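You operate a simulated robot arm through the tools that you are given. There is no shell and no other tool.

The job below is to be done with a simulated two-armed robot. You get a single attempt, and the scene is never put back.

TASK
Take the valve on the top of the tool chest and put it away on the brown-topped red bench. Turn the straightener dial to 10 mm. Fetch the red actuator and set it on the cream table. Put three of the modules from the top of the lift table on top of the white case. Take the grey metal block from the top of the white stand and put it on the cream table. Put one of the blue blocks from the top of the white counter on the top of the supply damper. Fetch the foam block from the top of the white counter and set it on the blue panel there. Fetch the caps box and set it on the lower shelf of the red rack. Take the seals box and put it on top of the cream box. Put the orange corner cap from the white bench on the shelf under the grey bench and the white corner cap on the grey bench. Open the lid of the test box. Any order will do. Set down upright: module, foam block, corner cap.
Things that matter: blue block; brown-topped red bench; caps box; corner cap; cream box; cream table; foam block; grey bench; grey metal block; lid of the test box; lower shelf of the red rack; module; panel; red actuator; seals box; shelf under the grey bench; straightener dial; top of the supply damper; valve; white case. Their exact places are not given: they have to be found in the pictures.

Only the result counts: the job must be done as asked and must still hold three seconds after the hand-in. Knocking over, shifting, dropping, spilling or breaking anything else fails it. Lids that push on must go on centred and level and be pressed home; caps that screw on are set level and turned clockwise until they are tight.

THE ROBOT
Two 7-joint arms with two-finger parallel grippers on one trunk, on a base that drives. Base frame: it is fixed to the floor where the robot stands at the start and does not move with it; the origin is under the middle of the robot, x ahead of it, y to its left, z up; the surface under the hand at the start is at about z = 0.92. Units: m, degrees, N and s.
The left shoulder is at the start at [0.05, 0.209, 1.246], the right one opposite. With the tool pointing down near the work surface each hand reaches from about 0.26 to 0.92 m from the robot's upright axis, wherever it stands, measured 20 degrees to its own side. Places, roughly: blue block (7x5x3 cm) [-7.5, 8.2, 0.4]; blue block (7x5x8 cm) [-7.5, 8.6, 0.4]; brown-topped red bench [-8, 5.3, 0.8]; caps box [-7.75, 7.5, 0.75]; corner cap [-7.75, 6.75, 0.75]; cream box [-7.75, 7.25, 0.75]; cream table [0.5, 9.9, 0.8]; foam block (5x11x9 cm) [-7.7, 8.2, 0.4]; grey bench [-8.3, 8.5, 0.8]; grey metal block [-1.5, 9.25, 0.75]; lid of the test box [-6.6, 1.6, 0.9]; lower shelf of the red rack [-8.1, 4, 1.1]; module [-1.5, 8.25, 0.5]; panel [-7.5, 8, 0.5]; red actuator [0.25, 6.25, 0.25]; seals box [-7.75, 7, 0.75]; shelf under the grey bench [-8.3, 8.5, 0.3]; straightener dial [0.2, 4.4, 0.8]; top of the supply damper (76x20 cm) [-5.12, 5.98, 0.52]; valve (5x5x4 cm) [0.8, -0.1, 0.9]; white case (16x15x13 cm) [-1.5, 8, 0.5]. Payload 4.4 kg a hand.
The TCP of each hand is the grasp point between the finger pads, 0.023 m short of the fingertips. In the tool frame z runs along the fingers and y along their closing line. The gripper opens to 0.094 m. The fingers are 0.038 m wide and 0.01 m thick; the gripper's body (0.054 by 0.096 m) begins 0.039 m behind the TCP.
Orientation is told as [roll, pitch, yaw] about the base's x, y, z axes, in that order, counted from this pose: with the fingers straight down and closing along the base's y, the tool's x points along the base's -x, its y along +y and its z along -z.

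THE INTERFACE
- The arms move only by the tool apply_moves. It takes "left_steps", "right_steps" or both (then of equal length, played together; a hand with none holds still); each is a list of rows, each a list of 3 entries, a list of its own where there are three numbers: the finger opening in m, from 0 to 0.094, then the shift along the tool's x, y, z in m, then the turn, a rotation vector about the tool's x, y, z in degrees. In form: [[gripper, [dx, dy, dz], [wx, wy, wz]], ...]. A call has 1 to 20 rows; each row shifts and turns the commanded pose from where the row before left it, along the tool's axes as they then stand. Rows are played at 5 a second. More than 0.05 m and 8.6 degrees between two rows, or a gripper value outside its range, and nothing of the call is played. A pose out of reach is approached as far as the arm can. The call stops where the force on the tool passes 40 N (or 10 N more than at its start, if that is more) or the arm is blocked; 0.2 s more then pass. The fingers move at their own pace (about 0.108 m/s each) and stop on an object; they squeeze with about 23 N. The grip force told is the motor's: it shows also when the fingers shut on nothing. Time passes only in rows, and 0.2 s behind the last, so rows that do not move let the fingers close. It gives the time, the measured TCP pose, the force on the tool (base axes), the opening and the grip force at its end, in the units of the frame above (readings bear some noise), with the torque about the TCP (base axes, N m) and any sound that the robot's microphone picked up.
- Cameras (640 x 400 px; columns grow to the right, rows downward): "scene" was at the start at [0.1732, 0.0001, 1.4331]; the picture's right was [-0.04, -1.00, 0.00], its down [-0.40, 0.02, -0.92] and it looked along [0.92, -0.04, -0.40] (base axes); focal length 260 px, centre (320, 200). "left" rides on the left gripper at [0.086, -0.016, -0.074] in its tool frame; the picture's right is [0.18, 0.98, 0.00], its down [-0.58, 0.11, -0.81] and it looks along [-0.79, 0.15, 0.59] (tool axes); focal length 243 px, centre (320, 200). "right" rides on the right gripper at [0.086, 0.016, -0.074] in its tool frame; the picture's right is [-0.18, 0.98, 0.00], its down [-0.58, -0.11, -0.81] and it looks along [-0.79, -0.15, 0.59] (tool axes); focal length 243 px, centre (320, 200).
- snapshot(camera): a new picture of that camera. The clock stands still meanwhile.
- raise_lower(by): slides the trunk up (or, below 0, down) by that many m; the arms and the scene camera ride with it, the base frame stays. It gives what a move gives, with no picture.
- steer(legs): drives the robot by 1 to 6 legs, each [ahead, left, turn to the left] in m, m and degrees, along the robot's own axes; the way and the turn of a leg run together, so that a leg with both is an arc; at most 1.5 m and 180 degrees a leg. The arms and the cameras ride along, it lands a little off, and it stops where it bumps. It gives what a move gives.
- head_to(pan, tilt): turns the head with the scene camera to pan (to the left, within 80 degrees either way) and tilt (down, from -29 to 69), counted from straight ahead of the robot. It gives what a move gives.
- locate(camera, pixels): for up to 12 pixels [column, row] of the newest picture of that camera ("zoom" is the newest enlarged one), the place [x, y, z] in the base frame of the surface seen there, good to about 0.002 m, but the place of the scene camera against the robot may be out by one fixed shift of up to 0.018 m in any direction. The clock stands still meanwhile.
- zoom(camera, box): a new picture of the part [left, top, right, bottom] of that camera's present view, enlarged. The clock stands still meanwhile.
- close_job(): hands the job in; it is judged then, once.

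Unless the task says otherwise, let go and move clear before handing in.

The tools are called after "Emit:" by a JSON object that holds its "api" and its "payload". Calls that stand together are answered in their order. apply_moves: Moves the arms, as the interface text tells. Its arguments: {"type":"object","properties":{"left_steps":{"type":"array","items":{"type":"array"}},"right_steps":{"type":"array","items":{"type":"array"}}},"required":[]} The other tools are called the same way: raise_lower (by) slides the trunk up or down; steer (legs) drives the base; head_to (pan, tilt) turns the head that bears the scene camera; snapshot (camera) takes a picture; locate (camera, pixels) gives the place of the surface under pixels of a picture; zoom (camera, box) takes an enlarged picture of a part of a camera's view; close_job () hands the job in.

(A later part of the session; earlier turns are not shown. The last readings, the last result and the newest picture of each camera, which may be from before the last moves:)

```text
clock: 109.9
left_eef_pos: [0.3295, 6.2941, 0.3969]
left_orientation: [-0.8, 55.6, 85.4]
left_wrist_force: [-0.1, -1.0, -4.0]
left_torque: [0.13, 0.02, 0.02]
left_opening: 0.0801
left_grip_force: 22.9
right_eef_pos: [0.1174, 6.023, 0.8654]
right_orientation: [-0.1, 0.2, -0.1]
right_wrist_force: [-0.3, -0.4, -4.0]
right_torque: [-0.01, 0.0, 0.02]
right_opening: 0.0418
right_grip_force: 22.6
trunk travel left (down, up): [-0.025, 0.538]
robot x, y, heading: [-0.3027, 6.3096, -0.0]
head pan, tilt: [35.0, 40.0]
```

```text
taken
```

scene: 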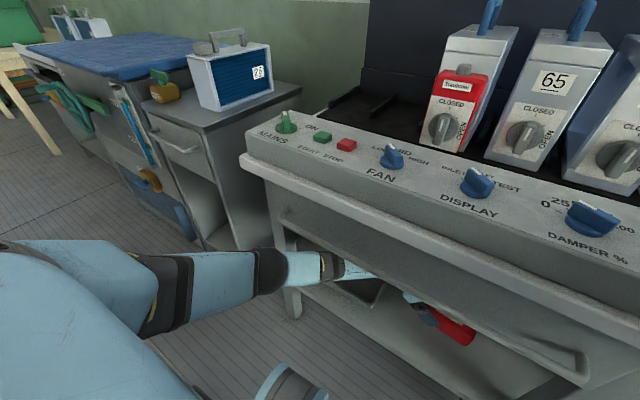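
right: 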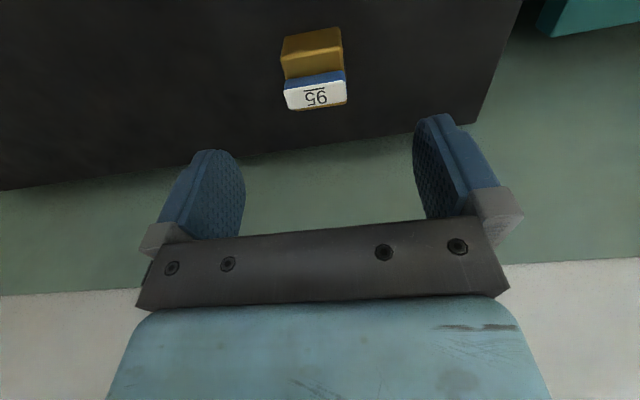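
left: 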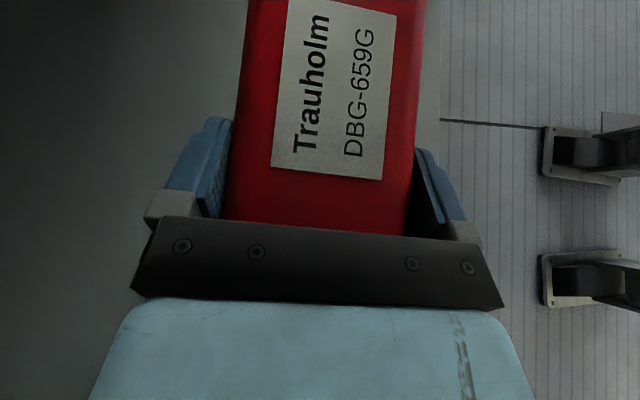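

The actuator is lifted clear (about 4 N). I'll pull it straight out from under the table and check the tray.

Emit:
{"api": "apply_moves", "payload": {"left_steps": [[0.0, [-0.0019, 0.0421, -0.0027], [0, 0, 0]], [0.0, [-0.0019, 0.0421, -0.0027], [0, 0, 0]], [0.0, [-0.0019, 0.0421, -0.0027], [0, 0, 0]], [0.0, [-0.0019, 0.0421, -0.0027], [0, 0, 0]], [0.0, [-0.0019, 0.0421, -0.0027], [0, 0, 0]], [0.0, [-0.0019, 0.0421, -0.0027], [0, 0, 0]]]}}

Emit:
{"api": "steer", "payload": {"legs": [[-0.25, 0, 0]]}}

Emit:
{"api": "snapshot", "payload": {"camera": "scene"}}

```text
clock: 111.3
left_eef_pos: [0.0935, 6.3337, 0.3957]
left_orientation: [-2.0, 55.6, 85.3]
left_wrist_force: [3.6, 2.0, -4.5]
left_torque: [0.07, 0.0, -0.07]
left_opening: 0.08
left_grip_force: 22.9
right_eef_pos: [0.1176, 6.0233, 0.8655]
right_orientation: [0.0, 0.2, 0.0]
right_wrist_force: [0.2, -0.1, -4.5]
right_torque: [0.01, -0.01, 0.02]
right_opening: 0.0418
right_grip_force: 22.9
trunk travel left (down, up): [-0.025, 0.538]
robot x, y, heading: [-0.3012, 6.3061, 0.0]
head pan, tilt: [35.0, 40.0]
stopped in row 6 (left hand): the force on the tool passed its limit at 66 N (the readings are from after the stop); the commanded pose is now the measured one
```

```text
clock: 113.1
left_eef_pos: [-0.1568, 6.3341, 0.3958]
left_orientation: [-2.0, 55.6, 85.2]
left_wrist_force: [14.4, 3.8, -2.9]
left_torque: [0.02, 0.22, -0.1]
left_opening: 0.0798
left_grip_force: 23.1
right_eef_pos: [-0.1308, 6.0223, 0.8664]
right_orientation: [0.0, 0.2, -0.1]
right_wrist_force: [0.4, 0.1, -4.9]
right_torque: [0.02, 0.01, 0.01]
right_opening: 0.042
right_grip_force: 22.8
trunk travel left (down, up): [-0.025, 0.538]
robot x, y, heading: [-0.5484, 6.3084, -0.3]
head pan, tilt: [35.0, 40.0]
```

```text
taken
```

scene: 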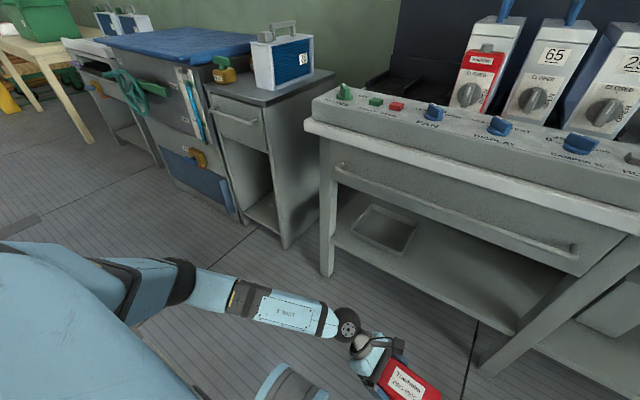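

The hand is pressing lightly against my own leg (14 N) after pulling out. I'll move it forward and up, away from my body.

Emit:
{"api": "apply_moves", "payload": {"left_steps": [[0.0, [0, -0.03, 0], [0, 0, 0]], [0.0, [0, -0.04, 0], [0, 0, 0]], [0.0, [0.03, -0.01, -0.02], [0, 0, 0]], [0.0, [0.035, 0, -0.024], [0, 0, 0]], [0.0, [0.035, 0, -0.024], [0, 0, 0]], [0.0, [0.035, 0, -0.024], [0, 0, 0]]]}}

Emit:
{"api": "locate", "payload": {"camera": "scene", "pixels": [[397, 257], [352, 240], [418, 222], [375, 207], [285, 385], [345, 325]]}}

Emit:
{"api": "snapshot", "payload": {"camera": "scene"}}

```text
clock: 114.5
left_eef_pos: [-0.0799, 6.3275, 0.5607]
left_orientation: [-1.9, 55.8, 85.2]
left_wrist_force: [-0.3, 0.3, -2.8]
left_torque: [0.11, -0.01, 0.03]
left_opening: 0.08
left_grip_force: 23.2
right_eef_pos: [-0.132, 6.0243, 0.8664]
right_orientation: [0.0, 0.1, -0.1]
right_wrist_force: [0.1, -0.1, -3.9]
right_torque: [-0.01, 0.03, 0.04]
right_opening: 0.0416
right_grip_force: 22.9
trunk travel left (down, up): [-0.025, 0.538]
robot x, y, heading: [-0.555, 6.3028, -0.2]
head pan, tilt: [35.0, 40.0]
```

```text
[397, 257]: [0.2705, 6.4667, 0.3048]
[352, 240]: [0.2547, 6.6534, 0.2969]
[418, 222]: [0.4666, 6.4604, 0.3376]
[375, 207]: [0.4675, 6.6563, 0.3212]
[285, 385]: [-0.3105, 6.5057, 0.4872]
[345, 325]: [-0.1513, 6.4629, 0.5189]
```

```text
taken
```

scene: 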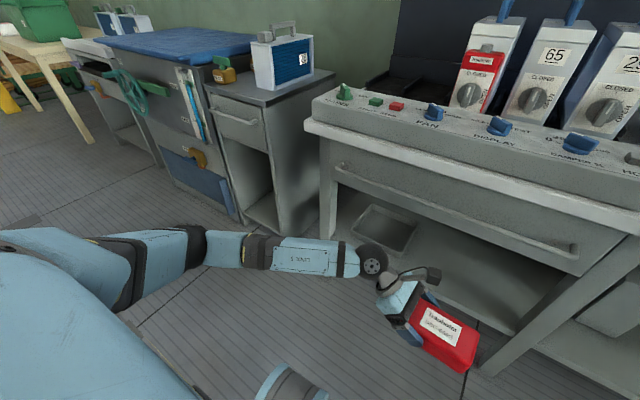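

The load readings are normal and the tray looks unmoved. I'll raise the trunk and bring the hands to travel height.

Emit:
{"api": "raise_lower", "payload": {"by": 0.3}}

Emit:
{"api": "apply_moves", "payload": {"left_steps": [[0.0, [0.035, 0, -0.024], [0, 0, 0]], [0.0, [0.035, 0, -0.024], [0, 0, 0]], [0.0, [0.035, 0, -0.024], [0, 0, 0]], [0.0, [0.035, 0, -0.024], [0, 0, 0]], [0.0, [0.035, 0, -0.024], [0, 0, 0]]]}}

Emit:
{"api": "head_to", "payload": {"pan": 70, "tilt": 25}}

Emit:
{"api": "snapshot", "payload": {"camera": "scene"}}

```text
clock: 117.5
left_eef_pos: [-0.079, 6.3272, 0.8602]
left_orientation: [-1.9, 55.7, 85.2]
left_wrist_force: [0.3, 0.3, -3.0]
left_torque: [0.1, 0.02, -0.04]
left_opening: 0.0799
left_grip_force: 23.2
right_eef_pos: [-0.1315, 6.0229, 1.1664]
right_orientation: [0.0, 0.1, -0.1]
right_wrist_force: [0.3, -0.5, -3.6]
right_torque: [-0.01, 0.02, 0.02]
right_opening: 0.0417
right_grip_force: 23.2
trunk travel left (down, up): [-0.325, 0.238]
robot x, y, heading: [-0.5538, 6.3064, -0.3]
head pan, tilt: [35.0, 40.0]
```

```text
clock: 118.7
left_eef_pos: [-0.0809, 6.3292, 1.0728]
left_orientation: [-1.9, 55.6, 85.1]
left_wrist_force: [0.6, -0.2, -2.2]
left_torque: [0.09, 0.01, 0.0]
left_opening: 0.0799
left_grip_force: 23.0
right_eef_pos: [-0.1318, 6.0229, 1.1656]
right_orientation: [0.0, 0.1, -0.1]
right_wrist_force: [-0.8, 0.1, -3.5]
right_torque: [0.0, 0.02, -0.01]
right_opening: 0.0419
right_grip_force: 23.0
trunk travel left (down, up): [-0.325, 0.238]
robot x, y, heading: [-0.5562, 6.3048, -0.2]
head pan, tilt: [35.0, 40.0]
```

```text
clock: 119.8
left_eef_pos: [-0.0809, 6.3285, 1.0728]
left_orientation: [-2.1, 55.7, 85.2]
left_wrist_force: [-1.5, 1.0, -2.7]
left_torque: [0.1, 0.04, -0.02]
left_opening: 0.0801
left_grip_force: 22.6
right_eef_pos: [-0.1314, 6.0238, 1.1662]
right_orientation: [0.0, 0.1, -0.1]
right_wrist_force: [0.9, -0.9, -3.4]
right_torque: [0.01, 0.02, -0.01]
right_opening: 0.0418
right_grip_force: 22.4
trunk travel left (down, up): [-0.325, 0.238]
robot x, y, heading: [-0.5507, 6.3027, -0.0]
head pan, tilt: [70.0, 25.0]
```

```text
taken
```

scene: 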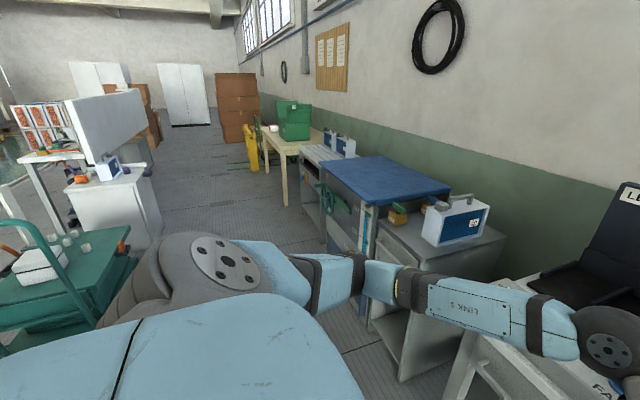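

I can see the green lift table (60,270), the white stand (105,200) and the cream table with a green box (295,150). I'll locate the aisle borders.

Emit:
{"api": "locate", "payload": {"camera": "scene", "pixels": [[130, 262], [125, 240], [150, 230], [95, 250], [60, 240], [100, 170], [285, 205], [300, 140], [268, 150], [330, 200], [365, 300], [310, 220]]}}

Emit:
{"api": "zoom", "payload": {"camera": "scene", "box": [0, 120, 180, 300]}}

Emit:
{"api": "zoom", "payload": {"camera": "scene", "box": [220, 80, 420, 220]}}

```text
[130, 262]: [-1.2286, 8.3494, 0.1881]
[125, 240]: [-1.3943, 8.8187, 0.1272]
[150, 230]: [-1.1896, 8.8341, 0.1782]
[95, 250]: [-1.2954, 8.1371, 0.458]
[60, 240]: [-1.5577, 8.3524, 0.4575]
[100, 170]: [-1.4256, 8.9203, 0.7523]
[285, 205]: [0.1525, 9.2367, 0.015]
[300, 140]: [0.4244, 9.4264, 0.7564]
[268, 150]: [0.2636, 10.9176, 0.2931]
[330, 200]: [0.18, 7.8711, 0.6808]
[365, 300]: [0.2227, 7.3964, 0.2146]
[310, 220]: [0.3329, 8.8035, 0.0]
```

```text
2.22 times, centred on (90, 210) of scene
```

zoom: 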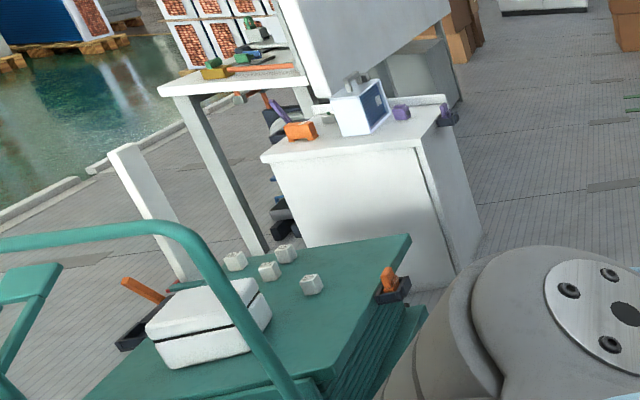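

```text
2.86 times, centred on (320, 150) of scene
```

zoom: 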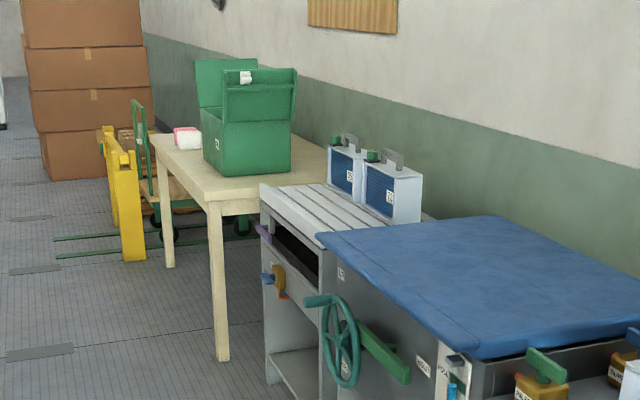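

The modules are white cubes beside the white case on the green lift table. The cream table has a green box and a pink item on it. I'll strafe left to y≈9.1 along the aisle.

Emit:
{"api": "steer", "payload": {"legs": [[0.0, 1.4, 0], [0, 1.3, 0]]}}

Emit:
{"api": "head_to", "payload": {"pan": 30, "tilt": 30}}

Emit:
{"api": "snapshot", "payload": {"camera": "scene"}}

```text
clock: 143.3
left_eef_pos: [-0.0148, 8.9982, 1.0724]
left_orientation: [-2.0, 55.6, 82.9]
left_wrist_force: [-0.4, 0.6, -2.9]
left_torque: [0.06, 0.05, 0.01]
left_opening: 0.0799
left_grip_force: 23.2
right_eef_pos: [-0.0765, 8.6943, 1.1665]
right_orientation: [0.0, 0.1, -2.3]
right_wrist_force: [0.1, -0.4, -3.9]
right_torque: [-0.04, 0.04, 0.02]
right_opening: 0.0418
right_grip_force: 23.0
trunk travel left (down, up): [-0.325, 0.238]
robot x, y, heading: [-0.483, 8.9936, -2.5]
head pan, tilt: [70.0, 25.0]
```

```text
clock: 144.4
left_eef_pos: [-0.0146, 8.9973, 1.0737]
left_orientation: [-2.0, 55.7, 83.0]
left_wrist_force: [0.7, -0.2, -2.8]
left_torque: [0.11, 0.01, -0.02]
left_opening: 0.0797
left_grip_force: 23.2
right_eef_pos: [-0.0764, 8.6934, 1.1659]
right_orientation: [0.0, 0.1, -2.3]
right_wrist_force: [0.1, 0.7, -4.6]
right_torque: [0.02, -0.01, -0.03]
right_opening: 0.042
right_grip_force: 23.4
trunk travel left (down, up): [-0.325, 0.238]
robot x, y, heading: [-0.487, 8.993, -2.5]
head pan, tilt: [30.0, 30.0]
```

```text
taken
```

scene: 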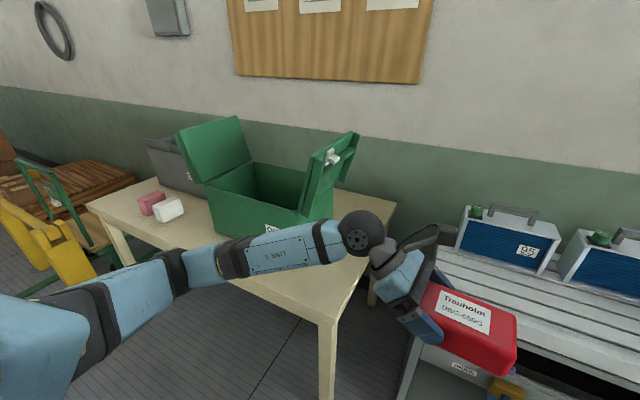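

The cream table has a green open crate, with pink and white pieces and some free space. I'll move left another 0.5 m to face it.

Emit:
{"api": "steer", "payload": {"legs": [[-0.06, 0.55, 2.4]]}}

Emit:
{"api": "head_to", "payload": {"pan": 10, "tilt": 40}}

Emit:
{"api": "snapshot", "payload": {"camera": "scene"}}

```text
clock: 149.6
left_eef_pos: [-0.0689, 9.5665, 1.0729]
left_orientation: [-2.0, 55.6, 86.0]
left_wrist_force: [0.3, 0.3, -3.5]
left_torque: [0.09, 0.0, -0.01]
left_opening: 0.08
left_grip_force: 23.0
right_eef_pos: [-0.1151, 9.2587, 1.1658]
right_orientation: [0.1, 0.1, 0.8]
right_wrist_force: [0.0, 0.2, -3.4]
right_torque: [0.0, 0.0, 0.01]
right_opening: 0.042
right_grip_force: 23.0
trunk travel left (down, up): [-0.325, 0.238]
robot x, y, heading: [-0.5388, 9.5369, 0.8]
head pan, tilt: [30.0, 30.0]
```

```text
clock: 150.5
left_eef_pos: [-0.0688, 9.5664, 1.0731]
left_orientation: [-1.8, 55.7, 86.1]
left_wrist_force: [0.7, 0.6, -2.5]
left_torque: [0.09, 0.01, -0.02]
left_opening: 0.0799
left_grip_force: 23.5
right_eef_pos: [-0.1145, 9.26, 1.1658]
right_orientation: [0.0, 0.1, 0.9]
right_wrist_force: [0.5, 0.3, -4.0]
right_torque: [0.0, 0.02, -0.01]
right_opening: 0.0417
right_grip_force: 23.8
trunk travel left (down, up): [-0.325, 0.238]
robot x, y, heading: [-0.5388, 9.5311, 0.6]
head pan, tilt: [10.0, 40.0]
```

```text
taken
```

scene: 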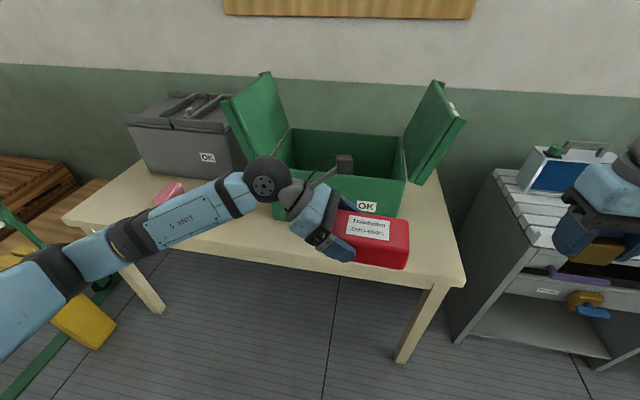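

The table has a free front strip and a right part. I'll locate the edges.

Emit:
{"api": "locate", "payload": {"camera": "scene", "pixels": [[250, 258], [250, 235], [430, 285], [430, 250], [430, 215], [430, 195], [460, 280], [205, 215], [160, 180], [240, 215], [350, 275], [395, 215]]}}

Emit:
{"api": "snapshot", "payload": {"camera": "left"}}

```text
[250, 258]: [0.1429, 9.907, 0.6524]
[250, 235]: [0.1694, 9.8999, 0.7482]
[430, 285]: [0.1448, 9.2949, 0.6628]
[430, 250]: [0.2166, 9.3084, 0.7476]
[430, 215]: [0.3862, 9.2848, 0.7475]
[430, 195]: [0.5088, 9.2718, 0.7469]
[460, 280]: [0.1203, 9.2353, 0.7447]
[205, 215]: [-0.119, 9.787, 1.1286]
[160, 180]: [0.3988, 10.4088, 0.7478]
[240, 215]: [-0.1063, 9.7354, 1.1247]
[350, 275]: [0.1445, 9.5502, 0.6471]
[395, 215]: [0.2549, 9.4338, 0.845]
```

```text
taken
```

left: 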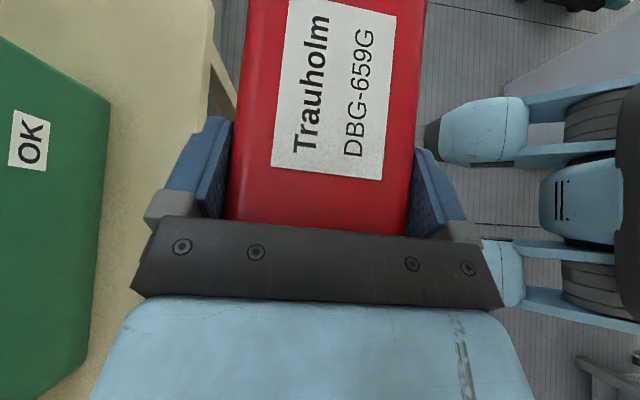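

Emit:
{"api": "locate", "payload": {"camera": "left", "pixels": [[100, 250], [105, 120], [90, 350], [60, 60], [150, 150], [210, 30], [130, 280], [180, 20], [20, 20]]}}

Emit:
{"api": "zoom", "payload": {"camera": "scene", "box": [180, 160, 480, 300]}}

```text
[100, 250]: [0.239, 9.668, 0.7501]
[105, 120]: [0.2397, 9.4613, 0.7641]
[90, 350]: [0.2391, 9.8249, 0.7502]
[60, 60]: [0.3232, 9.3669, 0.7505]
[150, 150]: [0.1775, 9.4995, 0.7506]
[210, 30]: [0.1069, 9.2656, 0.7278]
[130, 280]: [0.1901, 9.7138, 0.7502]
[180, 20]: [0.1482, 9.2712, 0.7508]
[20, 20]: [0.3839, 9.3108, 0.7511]
```

```text
2.13 times, centred on (330, 230) of scene
```

zoom: 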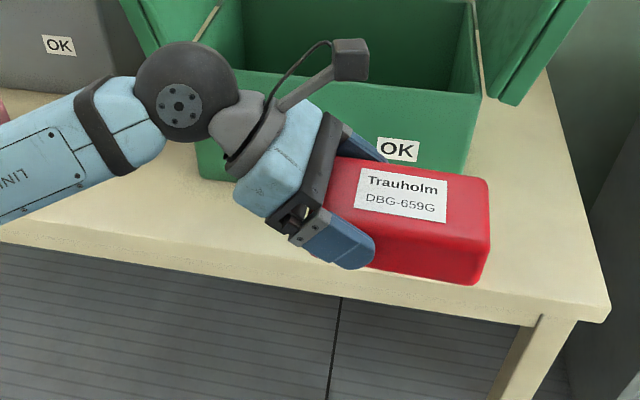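

The table top is at z 0.7505, its front edge near x≈0.11, and the crate front at x=0.239 (y 9.46–9.85). I'll set the actuator at the front right, around [0.165, 9.37]. Moving above it now.

Emit:
{"api": "apply_moves", "payload": {"left_steps": [[0.0, [-0.0111, -0.0262, 0.0286], [0, 0, 0]], [0.0, [-0.0111, -0.0262, 0.0286], [0, 0, 0]], [0.0, [-0.0111, -0.0262, 0.0286], [0, 0, 0]], [0.0, [-0.0111, -0.0262, 0.0286], [0, 0, 0]], [0.0, [-0.0111, -0.0262, 0.0286], [0, 0, 0]], [0.0, [-0.0111, -0.0262, 0.0286], [0, 0, 0]], [0.0, [-0.0111, -0.0262, 0.0286], [0, 0, 0]], [0.0, [-0.0111, -0.0262, 0.0286], [0, 0, 0]], [0.0, [-0.0111, -0.0262, 0.0286], [0, 0, 0]]]}}

Emit:
{"api": "snapshot", "payload": {"camera": "scene"}}

Emit:
{"api": "snapshot", "payload": {"camera": "left"}}

```text
clock: 152.5
left_eef_pos: [0.1661, 9.4005, 0.8466]
left_orientation: [-1.9, 55.6, 86.1]
left_wrist_force: [0.6, 0.1, -2.7]
left_torque: [0.09, 0.01, 0.01]
left_opening: 0.0799
left_grip_force: 22.2
right_eef_pos: [-0.1159, 9.258, 1.1643]
right_orientation: [0.1, 0.0, 0.7]
right_wrist_force: [0.2, -0.8, -4.9]
right_torque: [0.0, 0.01, 0.01]
right_opening: 0.0419
right_grip_force: 23.3
trunk travel left (down, up): [-0.325, 0.238]
robot x, y, heading: [-0.5368, 9.536, 0.6]
head pan, tilt: [10.0, 40.0]
```

```text
taken
```

scene: 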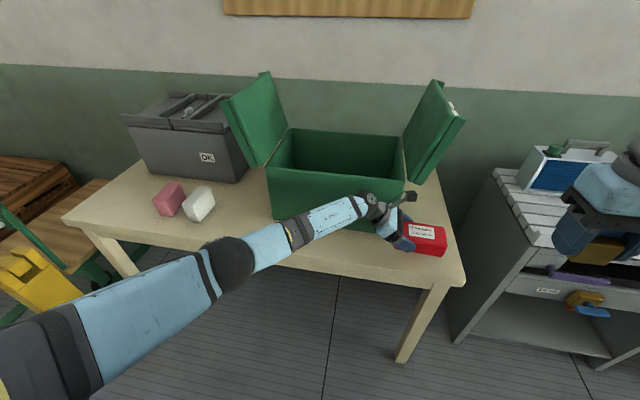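

```text
taken
```

left: 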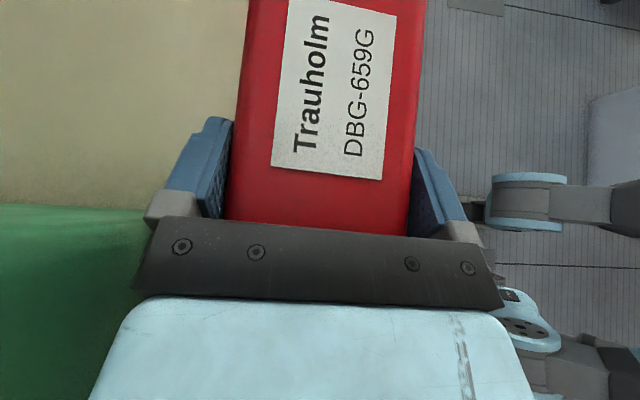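

The box hangs over the table's front right. I'll lower it to just above the surface, then ease down.

Emit:
{"api": "apply_moves", "payload": {"left_steps": [[0.0, [-0.0231, -0.003, 0.0156], [0, 0, 0]], [0.0, [-0.0231, -0.003, 0.0156], [0, 0, 0]], [0.0, [0, 0, 0], [0, 0, 0]]]}}

```text
clock: 153.3
left_eef_pos: [0.1706, 9.4015, 0.7937]
left_orientation: [-2.0, 55.8, 86.0]
left_wrist_force: [0.6, 0.0, -2.9]
left_torque: [0.1, 0.0, 0.02]
left_opening: 0.08
left_grip_force: 23.2
right_eef_pos: [-0.1157, 9.2597, 1.1663]
right_orientation: [0.1, 0.1, 0.8]
right_wrist_force: [-0.2, 0.3, -3.6]
right_torque: [-0.01, 0.01, -0.02]
right_opening: 0.042
right_grip_force: 23.1
trunk travel left (down, up): [-0.325, 0.238]
robot x, y, heading: [-0.5401, 9.5377, 0.8]
head pan, tilt: [10.0, 40.0]
```

Emit:
{"api": "apply_moves", "payload": {"left_steps": [[0.0, [-0.0025, 0, 0.0017], [0, 0, 0]], [0.0, [-0.0025, 0, 0.0017], [0, 0, 0]], [0.0, [0, 0, 0], [0, 0, 0]]]}}

```text
clock: 154.1
left_eef_pos: [0.1718, 9.4014, 0.7873]
left_orientation: [-2.0, 55.6, 86.1]
left_wrist_force: [0.8, 1.1, -3.1]
left_torque: [0.07, 0.0, -0.03]
left_opening: 0.08
left_grip_force: 23.1
right_eef_pos: [-0.1145, 9.2594, 1.1658]
right_orientation: [0.0, 0.1, 0.8]
right_wrist_force: [-0.2, -0.8, -3.6]
right_torque: [0.04, 0.05, 0.0]
right_opening: 0.0421
right_grip_force: 23.1
trunk travel left (down, up): [-0.325, 0.238]
robot x, y, heading: [-0.5385, 9.5347, 0.8]
head pan, tilt: [10.0, 40.0]
```

No contact yet. I'll continue down in 2 mm steps.

Emit:
{"api": "apply_moves", "payload": {"left_steps": [[0.0, [-0.0017, 0, 0.0011], [0, 0, 0]], [0.0, [-0.0017, 0, 0.0011], [0, 0, 0]], [0.0, [0, 0, 0], [0, 0, 0]]]}}

```text
clock: 154.9
left_eef_pos: [0.1713, 9.4, 0.788]
left_orientation: [-2.3, 55.8, 85.8]
left_wrist_force: [3.7, 3.0, 16.3]
left_torque: [0.35, 0.62, -0.13]
left_opening: 0.0801
left_grip_force: 22.1
right_eef_pos: [-0.1163, 9.26, 1.167]
right_orientation: [0.1, 0.0, 0.8]
right_wrist_force: [-0.1, 0.4, -3.0]
right_torque: [-0.02, 0.01, -0.02]
right_opening: 0.042
right_grip_force: 23.5
trunk travel left (down, up): [-0.325, 0.238]
robot x, y, heading: [-0.5417, 9.534, 0.7]
head pan, tilt: [10.0, 40.0]
```

Contact at 16 N. I'll open the fingers and back off along the tool axis.

Emit:
{"api": "apply_moves", "payload": {"left_steps": [[0.094, [0, 0, 0], [0, 0, 0]], [0.094, [0, 0, 0], [0, 0, 0]], [0.094, [0, 0, -0.02], [0, 0, 0]], [0.094, [0, 0, -0.04], [0, 0, 0]], [0.094, [0, 0, -0.04], [0, 0, 0]], [0.094, [0.03, 0, -0.02], [0, 0, 0]], [0.094, [0.04, 0, -0.02], [0, 0, 0]], [0.094, [0.04, 0, -0.02], [0, 0, 0]]]}}

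Emit:
{"api": "snapshot", "payload": {"camera": "scene"}}

Emit:
{"api": "snapshot", "payload": {"camera": "left"}}

```text
clock: 156.7
left_eef_pos: [0.17, 9.4721, 0.9638]
left_orientation: [-2.0, 55.7, 86.0]
left_wrist_force: [0.3, 0.6, -0.2]
left_torque: [-0.01, 0.02, -0.02]
left_opening: 0.0941
left_grip_force: 0.0
right_eef_pos: [-0.1164, 9.2595, 1.1657]
right_orientation: [0.0, 0.1, 0.9]
right_wrist_force: [-0.1, -0.3, -3.3]
right_torque: [0.03, -0.02, 0.0]
right_opening: 0.0423
right_grip_force: 22.8
trunk travel left (down, up): [-0.325, 0.238]
robot x, y, heading: [-0.537, 9.5335, 0.7]
head pan, tilt: [10.0, 40.0]
```

```text
taken
```

scene: 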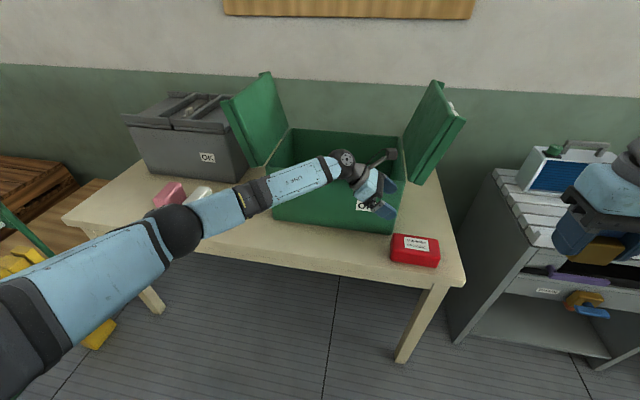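

```text
taken
```

left: 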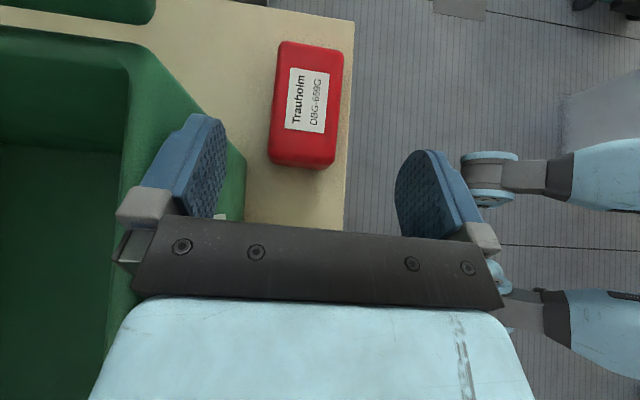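

The actuator lies flat on the cream table. I'll withdraw the left hand and turn it back to pointing straight down.

Emit:
{"api": "apply_moves", "payload": {"left_steps": [[0.094, [0.0074, 0.0346, -0.0258], [0, 0, 0]], [0.094, [0.0074, 0.0346, -0.0258], [0, 0, 0]], [0.094, [0.0074, 0.0346, -0.0258], [0, 0, 0]], [0.094, [0.0074, 0.0346, -0.0258], [0, 0, 0]], [0.094, [0.0074, 0.0346, -0.0258], [0, 0, 0]], [0.094, [0.0074, 0.0346, -0.0258], [0, 0, 0]], [0.094, [0.0074, 0.0346, -0.0258], [0, 0, 0]], [0.094, [0, 0, 0], [0, -7.95, 0]], [0.094, [0, 0, 0], [0, -7.95, 0]], [0.094, [0, 0, 0], [0, -7.95, 0]], [0.094, [0, 0, 0], [0, -7.95, 0]], [0.094, [0, 0, 0], [0, -7.95, 0]], [0.094, [0, 0, 0], [0, -7.95, 0]], [0.094, [0, 0, 0], [0, -7.95, 0]]]}}

Emit:
{"api": "apply_moves", "payload": {"left_steps": [[0.094, [0, 0, 0], [0, 0, 8.5]], [0.094, [0, 0, 0], [0, 0, 8.5]], [0.094, [0, 0, 0], [0, 0, 8.5]], [0.094, [0, 0, 0], [0, 0, 8.5]], [0.094, [0, 0, 0], [0, 0, 8.5]], [0.094, [0, 0, 0], [0, 0, 8.5]], [0.094, [0, 0, 0], [0, 0, 8.5]], [0.094, [0, 0, 0], [0, 0, 8.5]], [0.094, [0, 0, 0], [0, 0, 8.5]], [0.094, [0, 0, 0], [0, 0, 8.5]]]}}

```text
clock: 159.7
left_eef_pos: [-0.069, 9.6002, 1.105]
left_orientation: [-1.3, -0.1, 87.7]
left_wrist_force: [0.9, 0.4, -0.4]
left_torque: [-0.02, 0.01, -0.01]
left_opening: 0.0939
left_grip_force: 0.0
right_eef_pos: [-0.116, 9.2586, 1.1653]
right_orientation: [0.0, 0.2, 0.8]
right_wrist_force: [0.7, 0.5, -3.5]
right_torque: [0.02, 0.02, 0.01]
right_opening: 0.0417
right_grip_force: 23.1
trunk travel left (down, up): [-0.325, 0.238]
robot x, y, heading: [-0.5375, 9.5343, 0.8]
head pan, tilt: [10.0, 40.0]
```

```text
clock: 161.9
left_eef_pos: [-0.0685, 9.6001, 1.1045]
left_orientation: [-0.1, -1.1, 2.6]
left_wrist_force: [0.0, -0.5, -0.4]
left_torque: [-0.03, 0.01, 0.0]
left_opening: 0.094
left_grip_force: 0.0
right_eef_pos: [-0.115, 9.2593, 1.1659]
right_orientation: [0.1, 0.0, 0.8]
right_wrist_force: [-0.5, -0.1, -4.2]
right_torque: [-0.02, 0.01, -0.02]
right_opening: 0.0418
right_grip_force: 22.5
trunk travel left (down, up): [-0.325, 0.238]
robot x, y, heading: [-0.539, 9.5354, 0.6]
head pan, tilt: [10.0, 40.0]
```

The hand is straight again. I'll tidy the left arm to its tucked place, then turn around to face the white stand.

Emit:
{"api": "apply_moves", "payload": {"left_steps": [[0.094, [0.015, 0.045, -0.01], [0, 1.1, 1.5]], [0.094, [0.015, 0.045, -0.01], [0, 0, 0]], [0.094, [0.015, 0.045, -0.01], [0, 0, 0]], [0.094, [0.005, 0.045, -0.01], [0, 0, 0]]]}}

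Emit:
{"api": "steer", "payload": {"legs": [[0, 0, 90]]}}

Emit:
{"api": "head_to", "payload": {"pan": 60, "tilt": 30}}

Emit:
{"api": "snapshot", "payload": {"camera": "scene"}}

```text
clock: 162.9
left_eef_pos: [-0.1227, 9.7821, 1.1443]
left_orientation: [-0.2, 0.0, 1.1]
left_wrist_force: [-0.4, 0.1, 0.2]
left_torque: [-0.03, 0.03, -0.03]
left_opening: 0.0939
left_grip_force: 0.1
right_eef_pos: [-0.1154, 9.2612, 1.1672]
right_orientation: [-0.1, 0.1, 0.7]
right_wrist_force: [0.3, 0.0, -3.6]
right_torque: [-0.03, 0.0, 0.03]
right_opening: 0.0417
right_grip_force: 23.2
trunk travel left (down, up): [-0.325, 0.238]
robot x, y, heading: [-0.54, 9.536, 1.0]
head pan, tilt: [10.0, 40.0]
```

```text
clock: 167.1
left_eef_pos: [-0.7801, 9.9572, 1.1434]
left_orientation: [0.0, 0.0, 90.7]
left_wrist_force: [0.6, 0.2, 0.4]
left_torque: [0.01, -0.03, 0.02]
left_opening: 0.0938
left_grip_force: 0.0
right_eef_pos: [-0.2599, 9.9579, 1.1657]
right_orientation: [0.0, 0.1, 90.3]
right_wrist_force: [0.2, 0.1, -3.9]
right_torque: [0.02, -0.02, 0.02]
right_opening: 0.0418
right_grip_force: 22.9
trunk travel left (down, up): [-0.325, 0.238]
robot x, y, heading: [-0.5409, 9.5352, 90.3]
head pan, tilt: [10.0, 40.0]
```

```text
clock: 168.2
left_eef_pos: [-0.7794, 9.9567, 1.1422]
left_orientation: [-0.1, -0.1, 90.7]
left_wrist_force: [0.1, -0.1, 0.3]
left_torque: [-0.01, 0.01, -0.04]
left_opening: 0.0944
left_grip_force: 0.2
right_eef_pos: [-0.2603, 9.9578, 1.1652]
right_orientation: [-0.1, 0.1, 90.2]
right_wrist_force: [-0.6, -0.1, -3.9]
right_torque: [0.0, -0.03, -0.02]
right_opening: 0.0419
right_grip_force: 22.8
trunk travel left (down, up): [-0.325, 0.238]
robot x, y, heading: [-0.5391, 9.5343, 90.2]
head pan, tilt: [60.0, 30.0]
```

```text
taken
```

scene: 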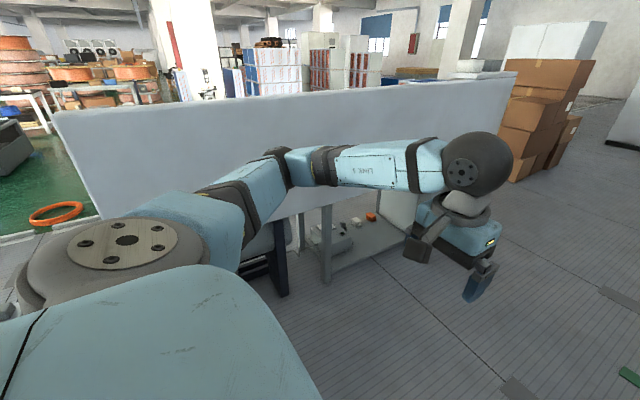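

There's a tall white board next to the left arm. I'll check its distance before turning further.

Emit:
{"api": "locate", "payload": {"camera": "scene", "pixels": [[100, 150], [250, 130], [400, 110], [500, 90], [470, 120], [330, 230], [285, 280], [110, 200], [370, 218], [300, 160]]}}

```text
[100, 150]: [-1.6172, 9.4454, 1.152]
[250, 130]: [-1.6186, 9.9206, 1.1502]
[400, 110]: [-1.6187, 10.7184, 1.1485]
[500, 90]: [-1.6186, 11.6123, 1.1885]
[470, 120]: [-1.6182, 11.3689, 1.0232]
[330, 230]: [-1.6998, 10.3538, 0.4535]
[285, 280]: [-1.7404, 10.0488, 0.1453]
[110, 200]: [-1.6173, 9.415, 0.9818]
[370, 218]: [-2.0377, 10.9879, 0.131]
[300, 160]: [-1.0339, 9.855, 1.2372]
```

The board is at x=−1.62, far enough away. I'll turn on to face −x.

Emit:
{"api": "steer", "payload": {"legs": [[0, 0, 90]]}}

Emit:
{"api": "head_to", "payload": {"pan": 10, "tilt": 35}}

Emit:
{"api": "snapshot", "payload": {"camera": "scene"}}

```text
clock: 172.4
left_eef_pos: [-0.9666, 9.3061, 1.143]
left_orientation: [-0.1, -0.1, 179.0]
left_wrist_force: [-0.1, 0.0, -0.1]
left_torque: [0.03, 0.0, 0.01]
left_opening: 0.0939
left_grip_force: 0.0
right_eef_pos: [-0.9527, 9.8273, 1.1662]
right_orientation: [0.0, 0.1, 178.5]
right_wrist_force: [0.5, -0.1, -4.0]
right_torque: [0.02, -0.02, 0.01]
right_opening: 0.0418
right_grip_force: 22.9
trunk travel left (down, up): [-0.325, 0.238]
robot x, y, heading: [-0.5398, 9.5329, 178.7]
head pan, tilt: [60.0, 30.0]
```

```text
clock: 173.6
left_eef_pos: [-0.9668, 9.3084, 1.1434]
left_orientation: [0.0, 0.0, 179.0]
left_wrist_force: [0.1, -0.1, 1.1]
left_torque: [0.01, 0.02, -0.01]
left_opening: 0.0936
left_grip_force: 0.0
right_eef_pos: [-0.9536, 9.828, 1.1659]
right_orientation: [0.1, 0.1, 178.6]
right_wrist_force: [0.3, 0.0, -3.9]
right_torque: [0.03, -0.03, -0.03]
right_opening: 0.0419
right_grip_force: 22.6
trunk travel left (down, up): [-0.325, 0.238]
robot x, y, heading: [-0.5407, 9.5359, 178.5]
head pan, tilt: [10.0, 35.0]
```

```text
taken
```

scene: 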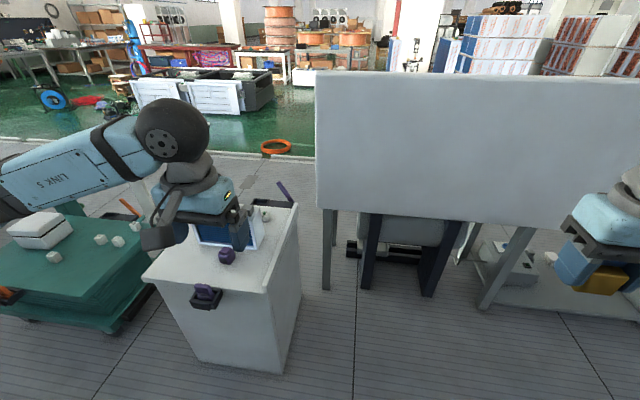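

The white stand has a blue/white unit, a purple piece, and a small grey item at (263,213). I'll zoom.

Emit:
{"api": "zoom", "payload": {"camera": "scene", "box": [130, 170, 310, 320]}}

Emit:
{"api": "locate", "payload": {"camera": "scene", "pixels": [[265, 212], [260, 207], [275, 220], [227, 256], [283, 190], [250, 240], [280, 240], [292, 210], [265, 290], [160, 270]]}}

```text
2.67 times, centred on (220, 245) of scene
```

zoom: 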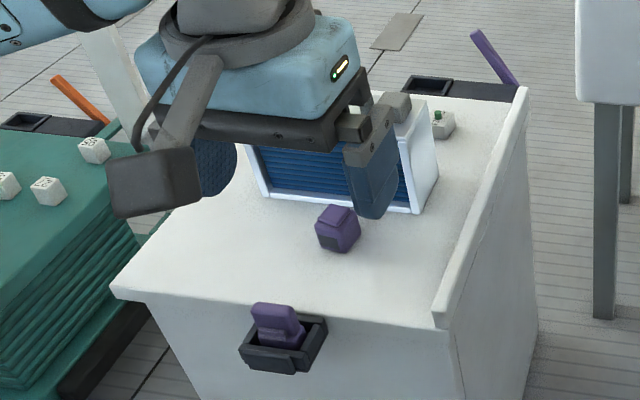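

```text
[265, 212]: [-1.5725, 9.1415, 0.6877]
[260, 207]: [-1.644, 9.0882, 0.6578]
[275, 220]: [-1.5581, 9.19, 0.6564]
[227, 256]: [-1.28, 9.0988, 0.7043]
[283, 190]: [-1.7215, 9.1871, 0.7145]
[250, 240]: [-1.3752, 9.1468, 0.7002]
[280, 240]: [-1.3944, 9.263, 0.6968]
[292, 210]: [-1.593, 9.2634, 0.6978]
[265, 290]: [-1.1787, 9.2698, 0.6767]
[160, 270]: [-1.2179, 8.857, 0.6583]
```

The left hand hides part of the stand. I'll take its wrist view and also move it back out of the way.

Emit:
{"api": "snapshot", "payload": {"camera": "left"}}

Emit:
{"api": "apply_moves", "payload": {"left_steps": [[0.094, [0.0, 0.045, -0.02], [0, 0, 0]], [0.094, [0.0, 0.045, -0.02], [0, 0, 0]], [0.094, [0.0, 0.045, -0.02], [0, 0, 0]], [0.094, [0.0, 0.045, -0.02], [0, 0, 0]], [0.094, [0.0, 0.045, -0.02], [0, 0, 0]]]}}

Emit:
{"api": "snapshot", "payload": {"camera": "scene"}}

```text
taken
```

left: 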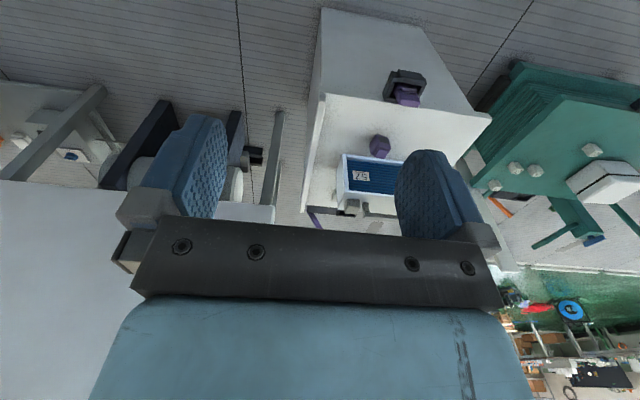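

```text
clock: 174.8
left_eef_pos: [-0.9697, 9.0792, 1.2423]
left_orientation: [-0.2, 0.0, 179.0]
left_wrist_force: [-0.1, 0.3, -0.7]
left_torque: [0.01, 0.0, -0.03]
left_opening: 0.094
left_grip_force: 0.1
right_eef_pos: [-0.9516, 9.828, 1.1655]
right_orientation: [0.0, 0.0, 178.6]
right_wrist_force: [0.1, -0.1, -3.0]
right_torque: [-0.01, -0.04, 0.0]
right_opening: 0.0418
right_grip_force: 23.0
trunk travel left (down, up): [-0.325, 0.238]
robot x, y, heading: [-0.5385, 9.5355, 178.4]
head pan, tilt: [10.0, 35.0]
```

```text
taken
```

scene: 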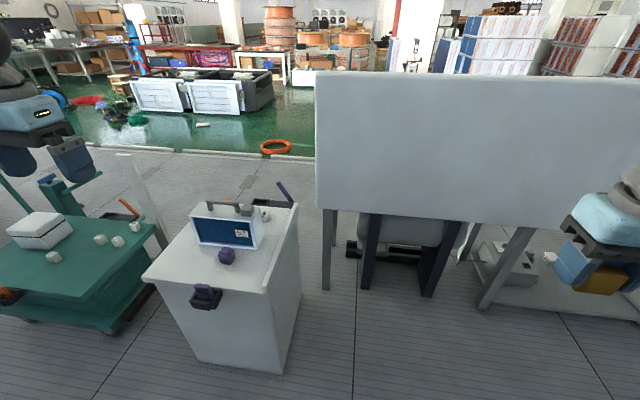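

Emit:
{"api": "zoom", "payload": {"camera": "scene", "box": [140, 175, 310, 315]}}

Emit:
{"api": "locate", "payload": {"camera": "zoom", "pixels": [[485, 140], [465, 150], [485, 160], [330, 300], [440, 290], [300, 110], [410, 110], [300, 215], [420, 270], [545, 130], [380, 105], [480, 120]]}}

```text
2.86 times, centred on (225, 245) of scene
```

zoom: 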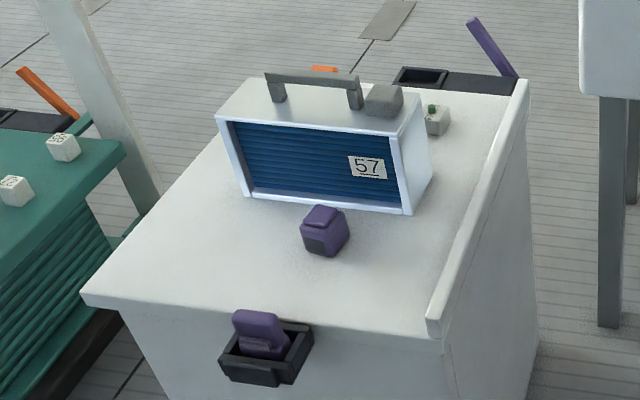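

```text
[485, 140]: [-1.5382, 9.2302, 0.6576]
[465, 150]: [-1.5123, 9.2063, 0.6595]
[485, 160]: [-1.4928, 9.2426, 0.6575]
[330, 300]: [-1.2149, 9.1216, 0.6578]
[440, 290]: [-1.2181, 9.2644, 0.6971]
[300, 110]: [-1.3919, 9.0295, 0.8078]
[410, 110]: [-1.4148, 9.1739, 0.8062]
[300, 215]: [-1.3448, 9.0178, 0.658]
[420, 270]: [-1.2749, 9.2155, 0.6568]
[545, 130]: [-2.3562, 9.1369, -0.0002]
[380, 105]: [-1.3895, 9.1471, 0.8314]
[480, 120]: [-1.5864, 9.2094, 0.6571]
```

The stand carries unit "57" with a dark grey cube on top of it, and a light block with a green dot behind it. I need a closer look, so I'll move nearer.

Emit:
{"api": "steer", "payload": {"legs": [[0.12, 0.2, 1.3]]}}

Emit:
{"api": "head_to", "payload": {"pan": 10, "tilt": 40}}

Emit:
{"api": "snapshot", "payload": {"camera": "scene"}}

```text
clock: 177.2
left_eef_pos: [-1.0814, 8.8714, 1.2434]
left_orientation: [-0.1, 0.0, -179.6]
left_wrist_force: [0.7, -0.2, -0.2]
left_torque: [0.0, 0.01, -0.03]
left_opening: 0.094
left_grip_force: 0.0
right_eef_pos: [-1.0821, 9.6184, 1.166]
right_orientation: [0.0, 0.1, 180.1]
right_wrist_force: [0.0, -0.1, -3.5]
right_torque: [-0.02, -0.01, 0.0]
right_opening: 0.0421
right_grip_force: 23.0
trunk travel left (down, up): [-0.325, 0.238]
robot x, y, heading: [-0.6636, 9.3361, 179.8]
head pan, tilt: [10.0, 35.0]
```

```text
clock: 177.8
left_eef_pos: [-1.0828, 8.8713, 1.242]
left_orientation: [-0.1, 0.1, -179.5]
left_wrist_force: [-0.1, 0.2, -0.5]
left_torque: [0.03, 0.0, 0.0]
left_opening: 0.0941
left_grip_force: 0.0
right_eef_pos: [-1.0823, 9.6181, 1.1646]
right_orientation: [0.0, 0.1, -180.0]
right_wrist_force: [0.0, 0.3, -3.6]
right_torque: [0.02, -0.03, 0.01]
right_opening: 0.042
right_grip_force: 22.6
trunk travel left (down, up): [-0.325, 0.238]
robot x, y, heading: [-0.6628, 9.3395, 180.0]
head pan, tilt: [10.0, 40.0]
```

```text
taken
```

scene: 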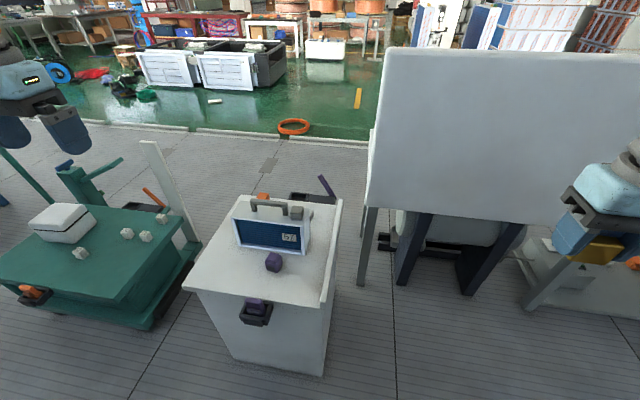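

Emit:
{"api": "zoom", "payload": {"camera": "scene", "box": [220, 170, 350, 280]}}

Emit:
{"api": "raise_lower", "payload": {"by": 0.2}}

Emit:
{"api": "zoom", "payload": {"camera": "scene", "box": [220, 180, 360, 300]}}

```text
3.64 times, centred on (285, 225) of scene
```

zoom: 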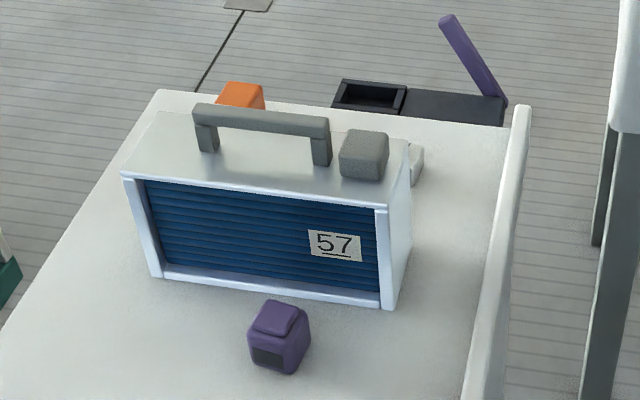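

```text
clock: 180.0
left_eef_pos: [-1.0815, 8.8712, 1.4435]
left_orientation: [-0.2, 0.0, -179.6]
left_wrist_force: [-0.4, 0.1, -0.9]
left_torque: [0.01, 0.02, 0.0]
left_opening: 0.0943
left_grip_force: 0.0
right_eef_pos: [-1.0819, 9.6191, 1.3653]
right_orientation: [0.0, 0.1, -179.9]
right_wrist_force: [0.3, -0.3, -3.5]
right_torque: [0.01, 0.0, -0.03]
right_opening: 0.0418
right_grip_force: 22.8
trunk travel left (down, up): [-0.525, 0.038]
robot x, y, heading: [-0.6625, 9.3348, 180.0]
head pan, tilt: [10.0, 40.0]
```

```text
3.33 times, centred on (290, 240) of scene
```

zoom: 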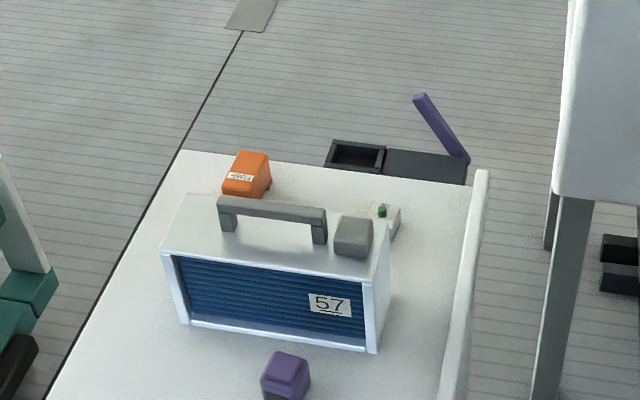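

I'll bring the left wrist camera closer above the stand to inspect the grey cube and the light block.

Emit:
{"api": "raise_lower", "payload": {"by": -0.2}}

Emit:
{"api": "apply_moves", "payload": {"left_steps": [[0.094, [0.0, -0.045, 0.005], [0, 0, 0]], [0.094, [0.0, -0.045, 0.005], [0, 0, 0]], [0.094, [0.0, -0.045, 0.005], [0, 0, 0]], [0.094, [0.0, -0.045, 0.005], [0, 0, 0]], [0.094, [0.0, -0.045, 0.005], [0, 0, 0]], [0.094, [0.0, -0.045, 0.005], [0, 0, 0]], [0.094, [0.0, -0.045, 0.005], [0, 0, 0]]]}}

Emit:
{"api": "snapshot", "payload": {"camera": "left"}}

Emit:
{"api": "zoom", "payload": {"camera": "left", "box": [240, 100, 400, 220]}}

```text
clock: 182.2
left_eef_pos: [-1.0825, 8.8711, 1.2432]
left_orientation: [-0.1, -0.1, -179.6]
left_wrist_force: [0.1, 0.7, -1.3]
left_torque: [0.01, 0.02, 0.01]
left_opening: 0.094
left_grip_force: 0.0
right_eef_pos: [-1.0808, 9.6189, 1.166]
right_orientation: [0.0, 0.0, -180.0]
right_wrist_force: [-0.3, -0.7, -3.1]
right_torque: [0.03, -0.02, 0.0]
right_opening: 0.0417
right_grip_force: 23.3
trunk travel left (down, up): [-0.325, 0.238]
robot x, y, heading: [-0.6616, 9.334, 180.1]
head pan, tilt: [10.0, 40.0]
```

```text
clock: 183.8
left_eef_pos: [-1.0851, 9.1881, 1.2095]
left_orientation: [0.1, 0.0, -179.6]
left_wrist_force: [0.4, 0.3, 0.5]
left_torque: [-0.04, -0.01, -0.01]
left_opening: 0.0938
left_grip_force: 0.0
right_eef_pos: [-1.0831, 9.6204, 1.1639]
right_orientation: [0.0, 0.1, -180.0]
right_wrist_force: [-0.2, 0.6, -4.3]
right_torque: [-0.03, -0.06, 0.0]
right_opening: 0.0418
right_grip_force: 22.9
trunk travel left (down, up): [-0.325, 0.238]
robot x, y, heading: [-0.6618, 9.3375, 180.0]
head pan, tilt: [10.0, 40.0]
```

```text
taken
```

left: 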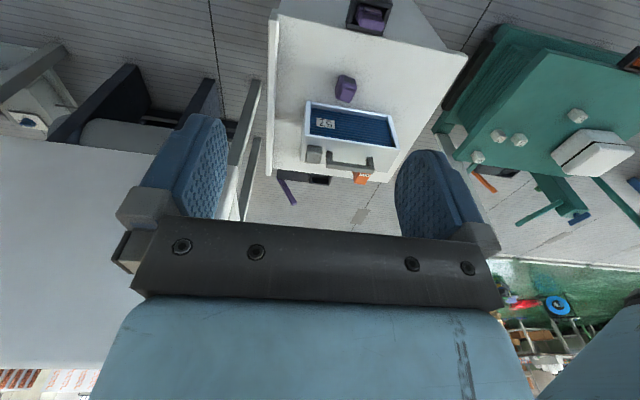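

```text
3.33 times, centred on (320, 160) of left
```

zoom: 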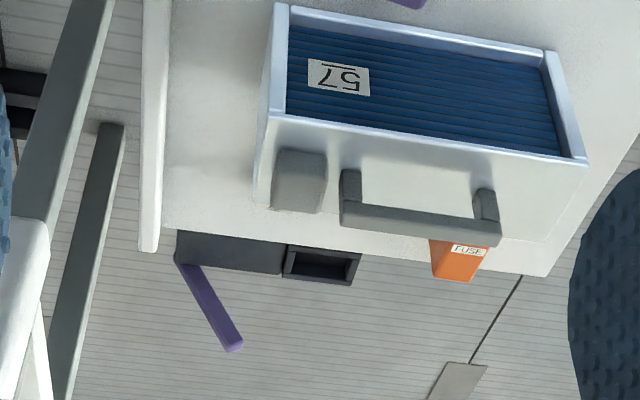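

The unit on the stand is "57", and an orange block behind it is a fuse. I'll move the wrist camera above and tilt it down to see behind the unit.

Emit:
{"api": "apply_moves", "payload": {"left_steps": [[0.094, [-0.04, 0, 0], [0, 8, 0]], [0.094, [-0.035, 0, -0.02], [0, 8, 0]], [0.094, [-0.035, 0, -0.02], [0, 8, 0]], [0.094, [-0.035, 0, -0.02], [0, 8, 0]], [0.094, [-0.035, 0, -0.02], [0, 8, 0]], [0.094, [-0.035, 0, -0.03], [0, 0, 0]]]}}

Emit:
{"api": "snapshot", "payload": {"camera": "left"}}

```text
clock: 185.2
left_eef_pos: [-1.3264, 9.1912, 1.2373]
left_orientation: [-0.3, 39.9, -179.8]
left_wrist_force: [-0.5, -0.5, 0.4]
left_torque: [-0.02, -0.02, -0.02]
left_opening: 0.0938
left_grip_force: 0.1
right_eef_pos: [-1.083, 9.6202, 1.1642]
right_orientation: [0.0, 0.2, -179.9]
right_wrist_force: [0.1, 0.9, -3.8]
right_torque: [-0.03, -0.04, -0.04]
right_opening: 0.0418
right_grip_force: 22.9
trunk travel left (down, up): [-0.325, 0.238]
robot x, y, heading: [-0.6588, 9.3362, 179.9]
head pan, tilt: [10.0, 40.0]
```

```text
taken
```

left: 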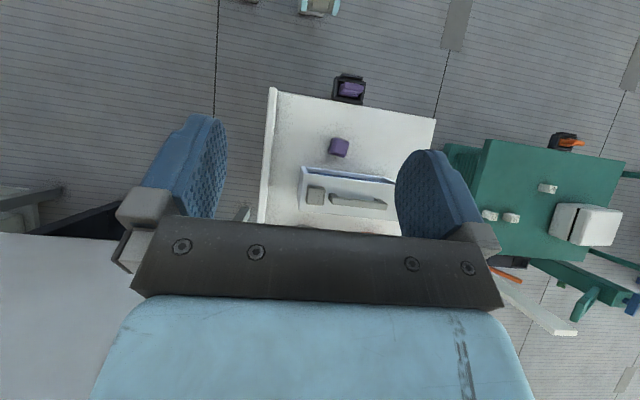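

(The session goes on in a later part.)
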